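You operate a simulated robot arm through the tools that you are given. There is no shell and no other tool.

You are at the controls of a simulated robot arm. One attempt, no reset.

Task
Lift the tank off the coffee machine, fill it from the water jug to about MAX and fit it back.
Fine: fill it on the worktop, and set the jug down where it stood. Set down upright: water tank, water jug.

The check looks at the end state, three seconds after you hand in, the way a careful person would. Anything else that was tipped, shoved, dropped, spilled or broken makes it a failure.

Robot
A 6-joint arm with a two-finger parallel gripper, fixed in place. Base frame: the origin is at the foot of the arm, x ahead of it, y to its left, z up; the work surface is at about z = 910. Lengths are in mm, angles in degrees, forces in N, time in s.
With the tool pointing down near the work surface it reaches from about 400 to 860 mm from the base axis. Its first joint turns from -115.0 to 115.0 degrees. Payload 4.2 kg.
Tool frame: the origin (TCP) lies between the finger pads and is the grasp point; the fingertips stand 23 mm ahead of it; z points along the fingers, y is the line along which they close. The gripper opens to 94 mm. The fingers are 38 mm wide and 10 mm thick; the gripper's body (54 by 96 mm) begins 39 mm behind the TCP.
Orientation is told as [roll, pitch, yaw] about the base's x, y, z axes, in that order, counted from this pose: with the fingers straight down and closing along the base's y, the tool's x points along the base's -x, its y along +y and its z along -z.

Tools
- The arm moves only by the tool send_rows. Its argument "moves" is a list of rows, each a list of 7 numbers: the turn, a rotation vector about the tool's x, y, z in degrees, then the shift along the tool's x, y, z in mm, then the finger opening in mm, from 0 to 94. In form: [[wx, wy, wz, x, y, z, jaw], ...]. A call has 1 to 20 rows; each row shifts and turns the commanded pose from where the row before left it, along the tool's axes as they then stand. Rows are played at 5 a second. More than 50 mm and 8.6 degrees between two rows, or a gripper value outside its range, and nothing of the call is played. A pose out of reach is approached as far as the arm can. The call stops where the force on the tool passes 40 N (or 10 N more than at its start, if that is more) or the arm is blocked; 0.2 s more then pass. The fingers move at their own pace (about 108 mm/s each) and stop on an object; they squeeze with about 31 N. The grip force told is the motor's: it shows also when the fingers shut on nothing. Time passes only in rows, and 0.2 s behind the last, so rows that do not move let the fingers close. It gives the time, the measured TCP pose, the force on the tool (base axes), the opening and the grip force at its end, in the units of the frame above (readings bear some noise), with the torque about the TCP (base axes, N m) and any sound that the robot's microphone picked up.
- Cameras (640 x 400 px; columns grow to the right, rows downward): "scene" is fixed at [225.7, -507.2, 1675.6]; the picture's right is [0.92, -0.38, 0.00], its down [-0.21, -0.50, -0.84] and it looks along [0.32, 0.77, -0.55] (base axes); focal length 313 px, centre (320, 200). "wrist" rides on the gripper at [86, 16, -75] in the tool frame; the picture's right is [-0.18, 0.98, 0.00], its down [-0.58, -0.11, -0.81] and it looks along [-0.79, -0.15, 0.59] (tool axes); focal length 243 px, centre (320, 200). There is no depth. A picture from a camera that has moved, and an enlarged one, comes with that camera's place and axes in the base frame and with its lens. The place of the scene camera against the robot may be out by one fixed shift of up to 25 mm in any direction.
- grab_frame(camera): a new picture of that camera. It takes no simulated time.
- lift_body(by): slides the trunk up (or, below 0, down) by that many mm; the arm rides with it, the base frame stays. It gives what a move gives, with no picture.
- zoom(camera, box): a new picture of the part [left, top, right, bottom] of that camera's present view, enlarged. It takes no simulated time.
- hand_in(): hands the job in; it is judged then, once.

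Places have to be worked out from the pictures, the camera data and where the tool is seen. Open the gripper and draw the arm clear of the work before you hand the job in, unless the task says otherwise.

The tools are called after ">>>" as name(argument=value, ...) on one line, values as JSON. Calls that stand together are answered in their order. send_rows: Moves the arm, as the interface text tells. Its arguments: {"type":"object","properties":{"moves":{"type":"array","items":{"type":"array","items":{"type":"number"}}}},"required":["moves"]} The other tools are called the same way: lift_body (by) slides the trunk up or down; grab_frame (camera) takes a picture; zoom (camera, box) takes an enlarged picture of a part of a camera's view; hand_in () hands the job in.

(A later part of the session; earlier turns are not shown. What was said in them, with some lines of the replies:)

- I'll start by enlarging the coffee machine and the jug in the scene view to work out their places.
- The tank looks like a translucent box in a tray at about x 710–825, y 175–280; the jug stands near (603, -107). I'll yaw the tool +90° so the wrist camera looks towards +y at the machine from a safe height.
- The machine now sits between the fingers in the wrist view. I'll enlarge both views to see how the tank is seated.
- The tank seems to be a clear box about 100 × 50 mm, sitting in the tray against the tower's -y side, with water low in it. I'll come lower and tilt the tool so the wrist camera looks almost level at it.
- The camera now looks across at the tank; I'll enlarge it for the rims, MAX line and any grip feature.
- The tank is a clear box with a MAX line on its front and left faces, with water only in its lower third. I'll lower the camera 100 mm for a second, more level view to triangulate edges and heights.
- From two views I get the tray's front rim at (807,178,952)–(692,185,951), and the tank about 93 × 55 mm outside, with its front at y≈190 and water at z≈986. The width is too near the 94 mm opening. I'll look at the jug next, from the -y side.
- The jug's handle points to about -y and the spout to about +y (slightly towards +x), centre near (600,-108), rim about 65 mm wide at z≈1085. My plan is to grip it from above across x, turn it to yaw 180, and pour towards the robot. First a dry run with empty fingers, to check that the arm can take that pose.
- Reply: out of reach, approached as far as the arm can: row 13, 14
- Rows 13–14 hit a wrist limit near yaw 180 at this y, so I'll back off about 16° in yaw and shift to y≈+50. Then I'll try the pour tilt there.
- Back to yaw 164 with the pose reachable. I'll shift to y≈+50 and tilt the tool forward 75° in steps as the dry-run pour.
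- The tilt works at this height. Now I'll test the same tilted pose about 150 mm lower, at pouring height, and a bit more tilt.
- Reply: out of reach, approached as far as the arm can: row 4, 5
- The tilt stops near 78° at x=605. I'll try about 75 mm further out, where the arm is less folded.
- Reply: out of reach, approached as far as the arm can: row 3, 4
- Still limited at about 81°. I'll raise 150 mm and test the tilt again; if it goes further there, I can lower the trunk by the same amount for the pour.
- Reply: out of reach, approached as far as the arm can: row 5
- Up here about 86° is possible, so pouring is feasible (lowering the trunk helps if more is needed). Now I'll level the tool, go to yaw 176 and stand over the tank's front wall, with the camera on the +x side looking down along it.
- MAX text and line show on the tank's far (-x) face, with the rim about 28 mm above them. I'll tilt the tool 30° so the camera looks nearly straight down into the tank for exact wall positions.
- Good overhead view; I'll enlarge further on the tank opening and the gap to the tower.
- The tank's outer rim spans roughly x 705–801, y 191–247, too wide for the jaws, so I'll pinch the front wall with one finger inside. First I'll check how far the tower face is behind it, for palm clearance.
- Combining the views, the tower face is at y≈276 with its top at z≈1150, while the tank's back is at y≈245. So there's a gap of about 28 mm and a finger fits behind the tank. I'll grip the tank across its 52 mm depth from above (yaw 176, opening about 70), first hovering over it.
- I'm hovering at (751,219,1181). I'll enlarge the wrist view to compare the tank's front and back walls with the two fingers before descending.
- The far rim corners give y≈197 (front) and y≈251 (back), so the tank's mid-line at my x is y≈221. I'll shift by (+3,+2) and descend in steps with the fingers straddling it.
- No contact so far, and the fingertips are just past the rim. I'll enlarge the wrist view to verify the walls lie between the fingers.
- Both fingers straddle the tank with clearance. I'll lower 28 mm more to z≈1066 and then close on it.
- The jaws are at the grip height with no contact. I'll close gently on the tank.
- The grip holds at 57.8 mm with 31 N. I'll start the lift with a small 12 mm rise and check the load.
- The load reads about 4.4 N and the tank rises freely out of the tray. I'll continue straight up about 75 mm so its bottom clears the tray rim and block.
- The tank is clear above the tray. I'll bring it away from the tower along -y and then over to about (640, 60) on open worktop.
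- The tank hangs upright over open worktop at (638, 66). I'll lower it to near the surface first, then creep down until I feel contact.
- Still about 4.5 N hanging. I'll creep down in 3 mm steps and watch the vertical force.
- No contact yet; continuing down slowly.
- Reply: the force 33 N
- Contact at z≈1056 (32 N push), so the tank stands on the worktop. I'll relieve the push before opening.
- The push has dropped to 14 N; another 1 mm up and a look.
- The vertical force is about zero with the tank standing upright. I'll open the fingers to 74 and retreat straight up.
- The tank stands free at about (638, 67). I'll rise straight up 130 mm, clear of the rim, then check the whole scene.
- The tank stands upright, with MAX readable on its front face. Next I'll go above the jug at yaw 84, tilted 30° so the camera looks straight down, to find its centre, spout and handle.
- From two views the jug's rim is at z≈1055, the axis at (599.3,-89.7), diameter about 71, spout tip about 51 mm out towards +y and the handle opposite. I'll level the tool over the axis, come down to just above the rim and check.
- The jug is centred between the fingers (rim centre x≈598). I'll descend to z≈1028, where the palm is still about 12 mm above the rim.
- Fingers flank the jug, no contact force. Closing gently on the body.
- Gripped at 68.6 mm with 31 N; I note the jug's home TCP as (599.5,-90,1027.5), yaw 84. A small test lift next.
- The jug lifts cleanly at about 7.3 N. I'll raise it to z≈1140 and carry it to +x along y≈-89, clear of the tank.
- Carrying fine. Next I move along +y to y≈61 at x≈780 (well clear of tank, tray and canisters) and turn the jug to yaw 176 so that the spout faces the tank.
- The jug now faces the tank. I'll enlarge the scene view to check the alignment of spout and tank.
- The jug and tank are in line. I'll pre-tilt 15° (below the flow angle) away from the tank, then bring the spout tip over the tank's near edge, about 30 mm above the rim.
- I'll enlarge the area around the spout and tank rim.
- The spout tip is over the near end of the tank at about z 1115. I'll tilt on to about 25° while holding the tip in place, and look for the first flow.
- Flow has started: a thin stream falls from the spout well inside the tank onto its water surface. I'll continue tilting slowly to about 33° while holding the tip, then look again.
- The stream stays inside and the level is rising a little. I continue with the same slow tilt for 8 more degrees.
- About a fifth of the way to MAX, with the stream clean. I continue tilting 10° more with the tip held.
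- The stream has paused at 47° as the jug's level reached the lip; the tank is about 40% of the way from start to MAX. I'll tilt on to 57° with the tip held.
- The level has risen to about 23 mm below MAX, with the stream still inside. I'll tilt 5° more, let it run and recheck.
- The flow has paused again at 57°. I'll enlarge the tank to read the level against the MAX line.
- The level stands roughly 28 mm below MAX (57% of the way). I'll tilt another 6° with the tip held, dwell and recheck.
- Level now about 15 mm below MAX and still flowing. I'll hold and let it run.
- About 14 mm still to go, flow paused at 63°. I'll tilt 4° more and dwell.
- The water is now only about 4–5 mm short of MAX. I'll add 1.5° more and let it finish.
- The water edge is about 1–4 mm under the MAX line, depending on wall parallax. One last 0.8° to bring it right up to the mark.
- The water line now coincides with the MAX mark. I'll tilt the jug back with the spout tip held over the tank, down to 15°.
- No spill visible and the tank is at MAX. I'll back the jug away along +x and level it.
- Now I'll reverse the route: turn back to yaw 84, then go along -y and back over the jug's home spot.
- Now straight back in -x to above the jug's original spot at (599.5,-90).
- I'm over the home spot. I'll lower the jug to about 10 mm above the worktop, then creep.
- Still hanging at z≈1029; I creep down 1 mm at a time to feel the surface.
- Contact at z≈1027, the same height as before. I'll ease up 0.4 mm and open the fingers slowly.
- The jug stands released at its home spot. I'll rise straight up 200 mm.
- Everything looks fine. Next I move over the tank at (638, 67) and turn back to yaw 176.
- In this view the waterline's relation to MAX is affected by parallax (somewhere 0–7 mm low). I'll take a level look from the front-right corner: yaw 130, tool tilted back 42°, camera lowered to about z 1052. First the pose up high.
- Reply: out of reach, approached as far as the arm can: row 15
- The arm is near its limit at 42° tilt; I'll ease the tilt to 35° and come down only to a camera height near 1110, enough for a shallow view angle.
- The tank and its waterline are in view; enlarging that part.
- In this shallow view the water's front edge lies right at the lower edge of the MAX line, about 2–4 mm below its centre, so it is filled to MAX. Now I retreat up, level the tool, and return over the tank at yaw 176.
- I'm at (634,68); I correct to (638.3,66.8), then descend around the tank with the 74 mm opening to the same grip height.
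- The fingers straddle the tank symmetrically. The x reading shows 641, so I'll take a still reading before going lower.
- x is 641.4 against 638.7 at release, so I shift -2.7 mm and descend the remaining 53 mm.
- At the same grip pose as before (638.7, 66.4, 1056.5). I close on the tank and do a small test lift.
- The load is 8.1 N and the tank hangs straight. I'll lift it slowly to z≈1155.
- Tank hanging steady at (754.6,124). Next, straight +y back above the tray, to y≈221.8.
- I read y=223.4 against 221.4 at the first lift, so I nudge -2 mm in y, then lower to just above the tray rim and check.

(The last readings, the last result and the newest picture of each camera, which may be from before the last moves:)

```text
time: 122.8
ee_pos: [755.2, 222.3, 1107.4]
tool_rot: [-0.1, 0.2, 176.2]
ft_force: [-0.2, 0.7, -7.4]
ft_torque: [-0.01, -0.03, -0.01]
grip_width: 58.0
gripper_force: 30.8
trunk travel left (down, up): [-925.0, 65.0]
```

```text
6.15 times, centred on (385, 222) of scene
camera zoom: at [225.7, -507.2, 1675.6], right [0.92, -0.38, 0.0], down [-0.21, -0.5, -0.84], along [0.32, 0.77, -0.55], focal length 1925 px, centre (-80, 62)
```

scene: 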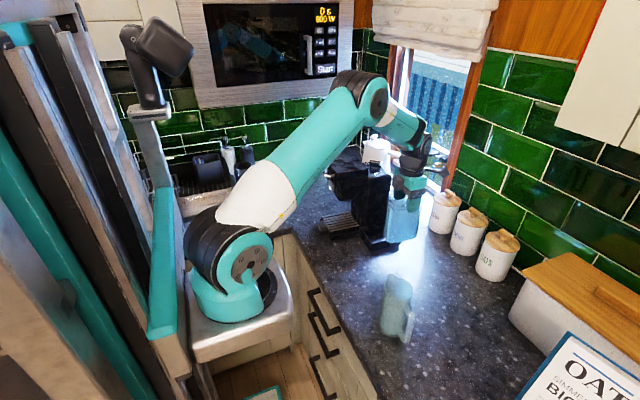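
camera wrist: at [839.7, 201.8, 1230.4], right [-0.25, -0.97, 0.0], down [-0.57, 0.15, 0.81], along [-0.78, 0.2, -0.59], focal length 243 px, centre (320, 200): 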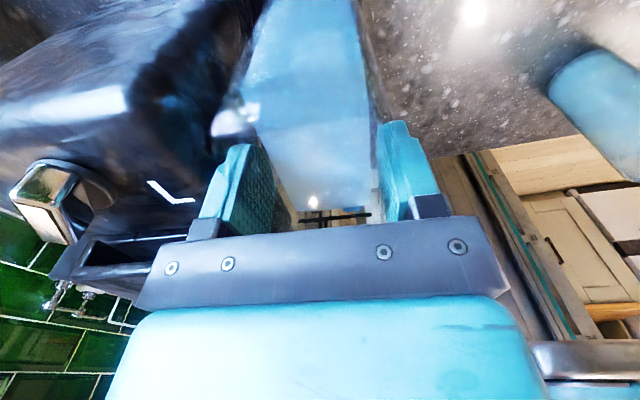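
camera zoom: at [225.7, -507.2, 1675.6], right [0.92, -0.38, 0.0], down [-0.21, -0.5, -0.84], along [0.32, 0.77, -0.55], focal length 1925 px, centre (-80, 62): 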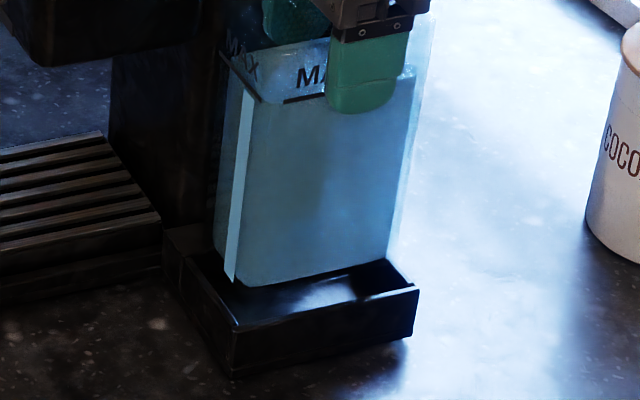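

Well aligned over the tray. I lower slowly in 3 mm steps into it, watching forces.

>>> send_rows(moves=[[0, 0, 0, 0, 0, 3, 40], [0, 0, 0, 0, 0, 3, 40], [0, 0, 0, 0, 0, 3, 40], [0, 0, 0, 0, 0, 3, 40], [0, 0, 0, 0, 0, 3, 40], [0, 0, 0, 0, 0, 3, 40], [0, 0, 0, 0, 0, 3, 40], [0, 0, 0, 0, 0, 0, 40]])

>>> zoom(camera="scene", box=[350, 190, 420, 255])

```text
time: 124.6
ee_pos: [755.0, 221.0, 1085.9]
tool_rot: [0.0, 0.1, 176.2]
ft_force: [-0.1, -0.1, -7.5]
ft_torque: [0.03, 0.02, -0.05]
grip_width: 57.9
gripper_force: 30.5
trunk travel left (down, up): [-925.0, 65.0]
```

```text
6.15 times, centred on (385, 222) of scene
camera zoom: at [225.7, -507.2, 1675.6], right [0.92, -0.38, 0.0], down [-0.21, -0.5, -0.84], along [0.32, 0.77, -0.55], focal length 1925 px, centre (-80, 62)
```

zoom: 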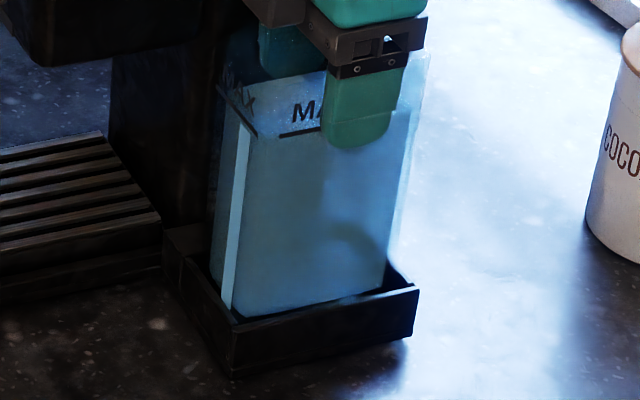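

The tank has entered the tray without side force. Continuing down to near the seat height.

>>> send_rows(moves=[[0, 0, 0, 0, 0, 3, 40], [0, 0, 0, 0, 0, 3, 40], [0, 0, 0, 0, 0, 3, 40], [0, 0, 0, 0, 0, 3, 40], [0, 0, 0, 0, 0, 2.5, 40], [0, 0, 0, 0, 0, 0, 40]])

>>> zoom(camera="scene", box=[350, 190, 420, 255])

```text
time: 126.0
ee_pos: [755.0, 220.5, 1071.6]
tool_rot: [-0.1, 0.0, 176.3]
ft_force: [-0.2, 0.2, -6.9]
ft_torque: [0.0, -0.04, 0.01]
grip_width: 57.7
gripper_force: 30.6
trunk travel left (down, up): [-925.0, 65.0]
```

```text
6.15 times, centred on (385, 222) of scene
camera zoom: at [225.7, -507.2, 1675.6], right [0.92, -0.38, 0.0], down [-0.21, -0.5, -0.84], along [0.32, 0.77, -0.55], focal length 1925 px, centre (-80, 62)
```

zoom: 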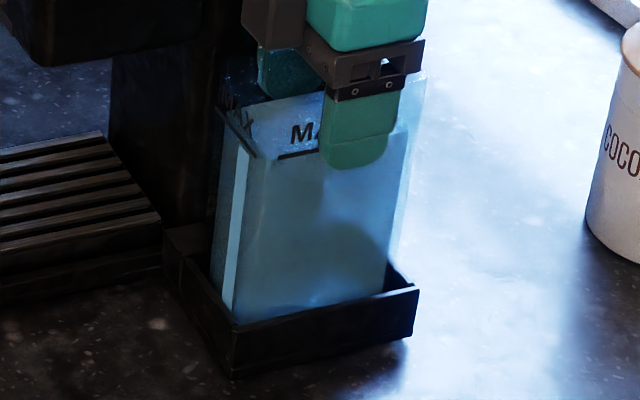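

Still hanging at 1071.6. I creep 1 mm at a time for the last few millimetres.

>>> send_rows(moves=[[0, 0, 0, 0, 0, 1, 40], [0, 0, 0, 0, 0, 1, 40], [0, 0, 0, 0, 0, 0, 40]])

>>> send_rows(moves=[[0, 0, 0, 0, 0, 1, 40], [0, 0, 0, 0, 0, 0, 40]])

```text
time: 126.8
ee_pos: [756.1, 219.7, 1069.2]
tool_rot: [-0.1, 0.1, 176.2]
ft_force: [0.8, -0.4, -7.8]
ft_torque: [0.0, 0.0, -0.03]
grip_width: 57.8
gripper_force: 29.9
trunk travel left (down, up): [-925.0, 65.0]
```

```text
time: 127.4
ee_pos: [756.0, 220.6, 1069.4]
tool_rot: [-0.1, 0.0, 176.2]
ft_force: [0.3, 0.5, -6.5]
ft_torque: [0.02, -0.03, 0.03]
grip_width: 58.0
gripper_force: 31.1
trunk travel left (down, up): [-925.0, 65.0]
```

>>> send_rows(moves=[[0, 0, 0, 0, 0, 1, 40], [0, 0, 0, 0, 0, 0, 40]])

```text
time: 128.0
ee_pos: [755.1, 221.7, 1068.9]
tool_rot: [-0.1, 0.1, 176.2]
ft_force: [-0.5, -0.2, 1.0]
ft_torque: [-0.37, 0.56, 0.01]
grip_width: 57.9
gripper_force: 31.4
trunk travel left (down, up): [-925.0, 65.0]
```

First contact as expected (force up to +1 N at z≈1068.5). I press 1 mm further to make sure it is fully seated.

>>> send_rows(moves=[[0, 0, 0, 0, 0, 0.8, 40], [0, 0, 0, 0, 0, 0, 40]])

>>> zoom(camera="scene", box=[350, 190, 420, 255])

>>> grab_frame(camera="wrist")

```text
time: 128.6
ee_pos: [755.1, 222.5, 1068.7]
tool_rot: [-0.2, 0.2, 176.3]
ft_force: [0.3, 0.5, 10.2]
ft_torque: [-0.56, 0.93, 0.03]
grip_width: 58.0
gripper_force: 30.8
trunk travel left (down, up): [-925.0, 65.0]
```

```text
6.15 times, centred on (385, 222) of scene
camera zoom: at [225.7, -507.2, 1675.6], right [0.92, -0.38, 0.0], down [-0.21, -0.5, -0.84], along [0.32, 0.77, -0.55], focal length 1925 px, centre (-80, 62)
```

zoom: 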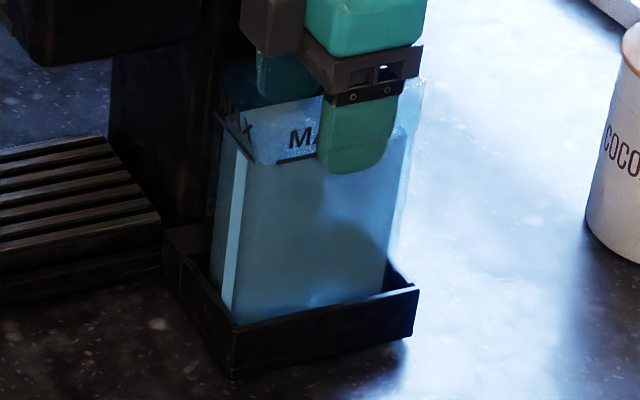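

```text
taken
camera wrist: at [838.7, 200.0, 1144.1], right [-0.25, -0.97, 0.0], down [-0.58, 0.15, 0.8], along [-0.78, 0.2, -0.59], focal length 243 px, centre (320, 200)
```

wrist: 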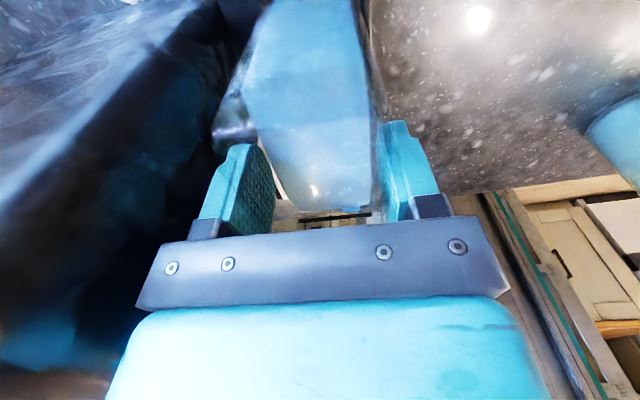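

Firm contact at z≈1068.6, matching the original seat height given my slightly higher regrip. I ease off and open the fingers to 70.

>>> send_rows(moves=[[0, 0, 0, 0, 0, -0.6, 40], [0, 0, 0, 0, 0, 0, 54], [0, 0, 0, 0, 0, 0, 60], [0, 0, 0, 0, 0, 0, 65], [0, 0, 0, 0, 0, 0, 70], [0, 0, 0, 0, 0, 0, 70]])

>>> zoom(camera="scene", box=[350, 190, 420, 255])

>>> zoom(camera="wrist", box=[180, 60, 480, 240])

```text
time: 130.0
ee_pos: [756.0, 220.5, 1068.7]
tool_rot: [-0.1, 0.1, 176.2]
ft_force: [-0.2, 0.2, -0.1]
ft_torque: [0.02, 0.01, -0.04]
grip_width: 69.7
gripper_force: 0.1
trunk travel left (down, up): [-925.0, 65.0]
```

```text
6.15 times, centred on (385, 222) of scene
camera zoom: at [225.7, -507.2, 1675.6], right [0.92, -0.38, 0.0], down [-0.21, -0.5, -0.84], along [0.32, 0.77, -0.55], focal length 1925 px, centre (-80, 62)
```

zoom: 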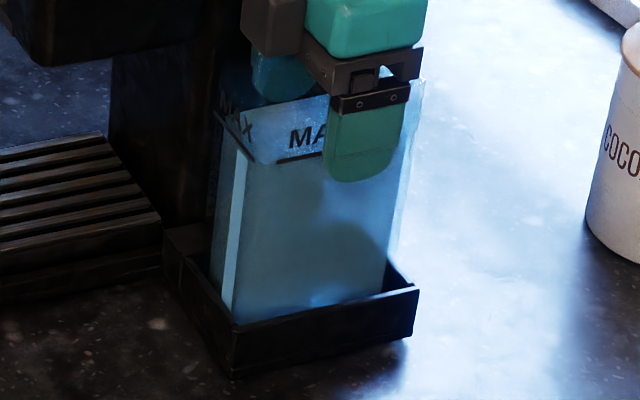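

```text
2.13 times, centred on (330, 150) of wrist
camera zoom: at [838.9, 199.5, 1143.2], right [-0.25, -0.97, 0.0], down [-0.57, 0.15, 0.81], along [-0.78, 0.2, -0.59], focal length 518 px, centre (299, 307)
```

zoom: 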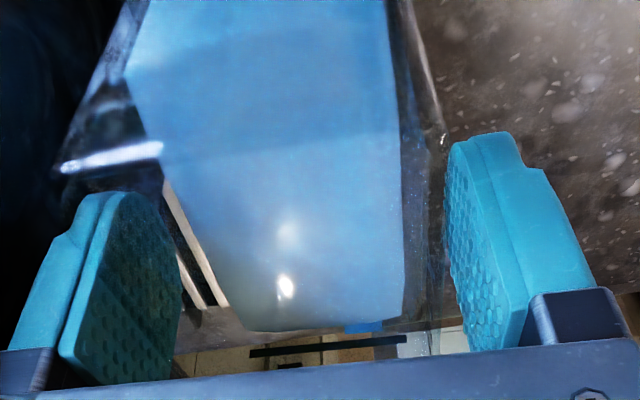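

Released, with both fingers clear of the walls. I rise straight up.

>>> send_rows(moves=[[0, 0, 0, 0, 0, -6, 70], [0, 0, 0, 0, 0, -12, 70], [0, 0, 0, 0, 0, -18, 70], [0, 0, 0, 0, 0, -25, 70], [0, 0, 0, 0, 0, -40, 70], [0, 0, 0, 0, 0, -40, 70], [0, 0, 0, 0, 0, -40, 70]])

>>> zoom(camera="scene", box=[340, 150, 430, 255])

>>> zoom(camera="wrist", box=[230, 0, 420, 140])

```text
time: 131.6
ee_pos: [753.7, 220.2, 1252.3]
tool_rot: [-0.1, 0.0, 176.2]
ft_force: [0.4, -0.5, 0.2]
ft_torque: [0.0, 0.03, 0.0]
grip_width: 70.1
gripper_force: 0.1
trunk travel left (down, up): [-925.0, 65.0]
```

```text
3.81 times, centred on (385, 202) of scene
camera zoom: at [225.7, -507.2, 1675.6], right [0.92, -0.38, 0.0], down [-0.21, -0.5, -0.84], along [0.32, 0.77, -0.55], focal length 1192 px, centre (72, 190)
```

zoom: 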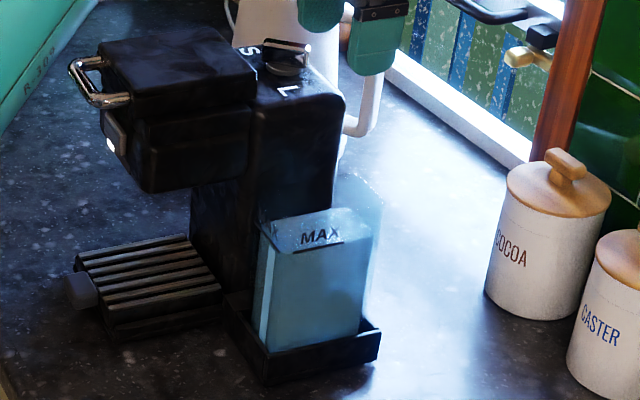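

```text
2.86 times, centred on (325, 70) of wrist
camera zoom: at [837.5, 199.2, 1327.1], right [-0.25, -0.97, 0.0], down [-0.57, 0.15, 0.81], along [-0.78, 0.2, -0.59], focal length 693 px, centre (306, 571)
```

zoom: 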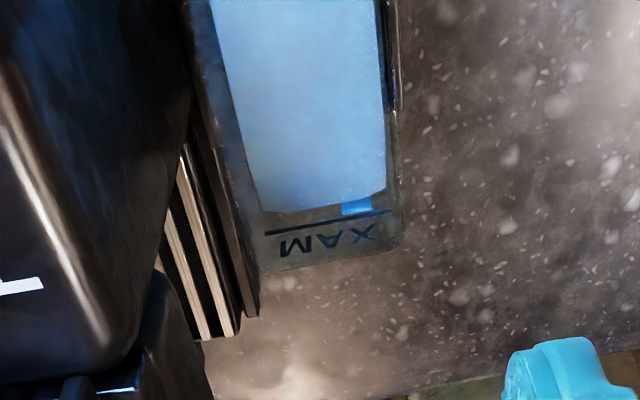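

The tank sits square in its tray, filled to MAX. I'll withdraw the arm to a clear place and open the gripper.

>>> send_rows(moves=[[0, 0, 0, 0, 20, -15, 80], [0, 0, 0, -10, 35, -15, 94], [0, 0, 0, -25, 35, -15, 94], [0, 0, 0, -25, 35, -15, 94], [0, 0, 0, -25, 35, -15, 94], [0, 0, 0, -25, 35, -15, 94], [0, 0, 0, -25, 20, -10, 94], [0, 0, 0, 0, 0, 0, 94]])

>>> grab_frame(camera="scene")

>>> zoom(camera="scene", box=[340, 240, 480, 360])

>>> zoom(camera="scene", box=[300, 130, 440, 260])

```text
time: 133.4
ee_pos: [605.3, 14.8, 1347.4]
tool_rot: [-0.1, 0.0, 176.1]
ft_force: [0.0, -0.6, 0.1]
ft_torque: [-0.02, 0.03, 0.01]
grip_width: 94.0
gripper_force: 0.0
trunk travel left (down, up): [-925.0, 65.0]
```

```text
taken
```

scene: 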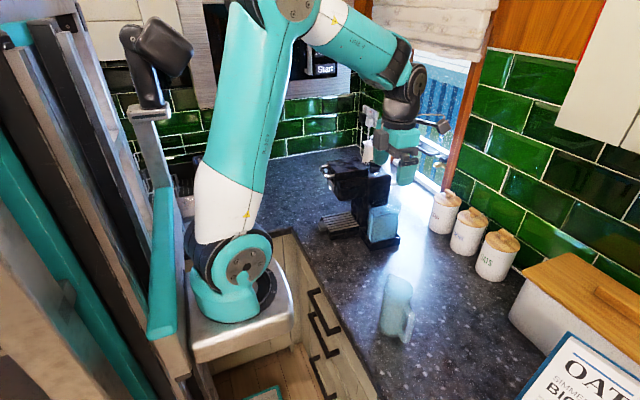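

```text
3.33 times, centred on (410, 300) of scene
camera zoom: at [225.7, -507.2, 1675.6], right [0.92, -0.38, 0.0], down [-0.21, -0.5, -0.84], along [0.32, 0.77, -0.55], focal length 1043 px, centre (20, -133)
```

zoom: 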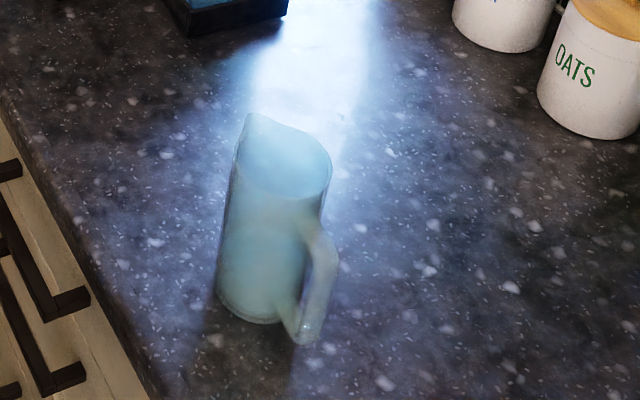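

```text
3.08 times, centred on (370, 195) of scene
camera zoom: at [225.7, -507.2, 1675.6], right [0.92, -0.38, 0.0], down [-0.21, -0.5, -0.84], along [0.32, 0.77, -0.55], focal length 962 px, centre (166, 215)
```

zoom: 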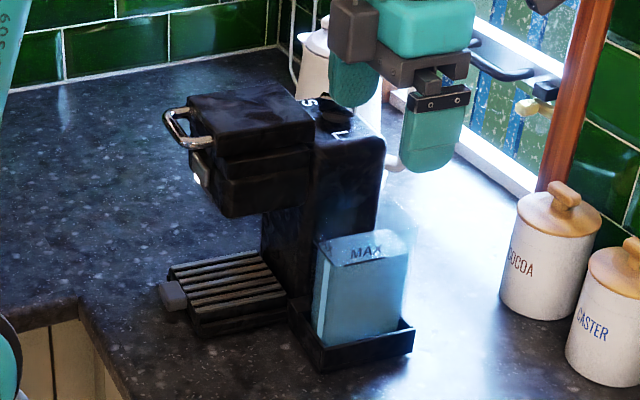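

The jug stands exactly where it was and the machine hasn't shifted. One last look at the worktop where I filled the tank, for any drips.

>>> zoom(camera="scene", box=[330, 235, 440, 310])

>>> zoom(camera="scene", box=[355, 195, 415, 255])

>>> grab_frame(camera="wrist")

```text
5.33 times, centred on (385, 272) of scene
camera zoom: at [225.7, -507.2, 1675.6], right [0.92, -0.38, 0.0], down [-0.21, -0.5, -0.84], along [0.32, 0.77, -0.55], focal length 1668 px, centre (-27, -187)
```

zoom: 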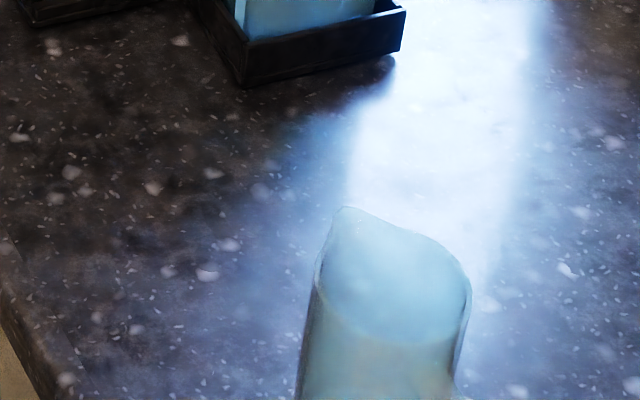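

```text
6.67 times, centred on (385, 225) of scene
camera zoom: at [225.7, -507.2, 1675.6], right [0.92, -0.38, 0.0], down [-0.21, -0.5, -0.84], along [0.32, 0.77, -0.55], focal length 2085 px, centre (-113, 33)
```

zoom: 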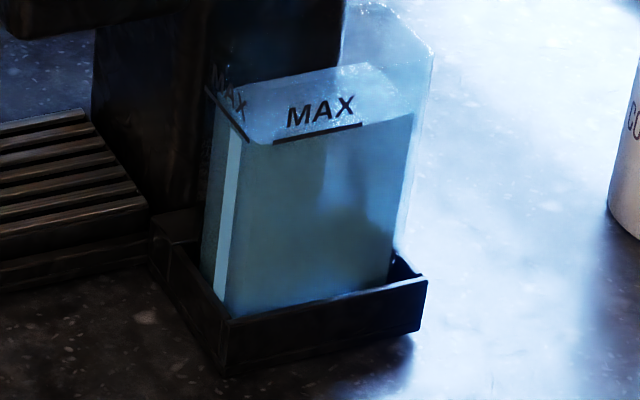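

```text
taken
camera wrist: at [689.5, -6.8, 1423.6], right [-0.25, -0.97, 0.0], down [-0.57, 0.15, 0.81], along [-0.78, 0.2, -0.59], focal length 243 px, centre (320, 200)
```

wrist: 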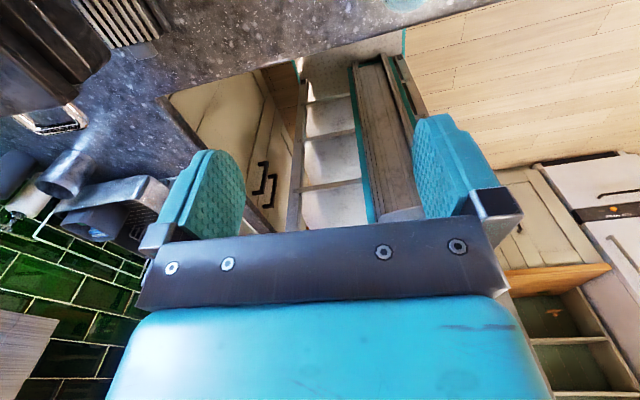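

The worktop is dry, the tank is seated squarely at MAX, the jug stands upright at home, and the arm is clear with the gripper open. Handing in.

>>> hand_in()

```text
The job is handed in.
```

The tank is filled to about MAX and back in its tray on the coffee machine, and the jug is upright where it stood. I've handed the job in.

- **Filling:** I set the tank on the open worktop and poured from the jug there. In the last close view, the water's edge was 2–4 mm below the centre of the MAX line.
- **Fit:** Each edge of the tank I compared lines up with its starting position in the scene camera to within about 2 pixels. It went in without side force and came to rest at the height I expected.
- **Spills and knocks:** I saw no water on the worktop, and the machine, canisters and everything else I could see had not moved.
- **Arm:** It is clear of the work, with the gripper open.
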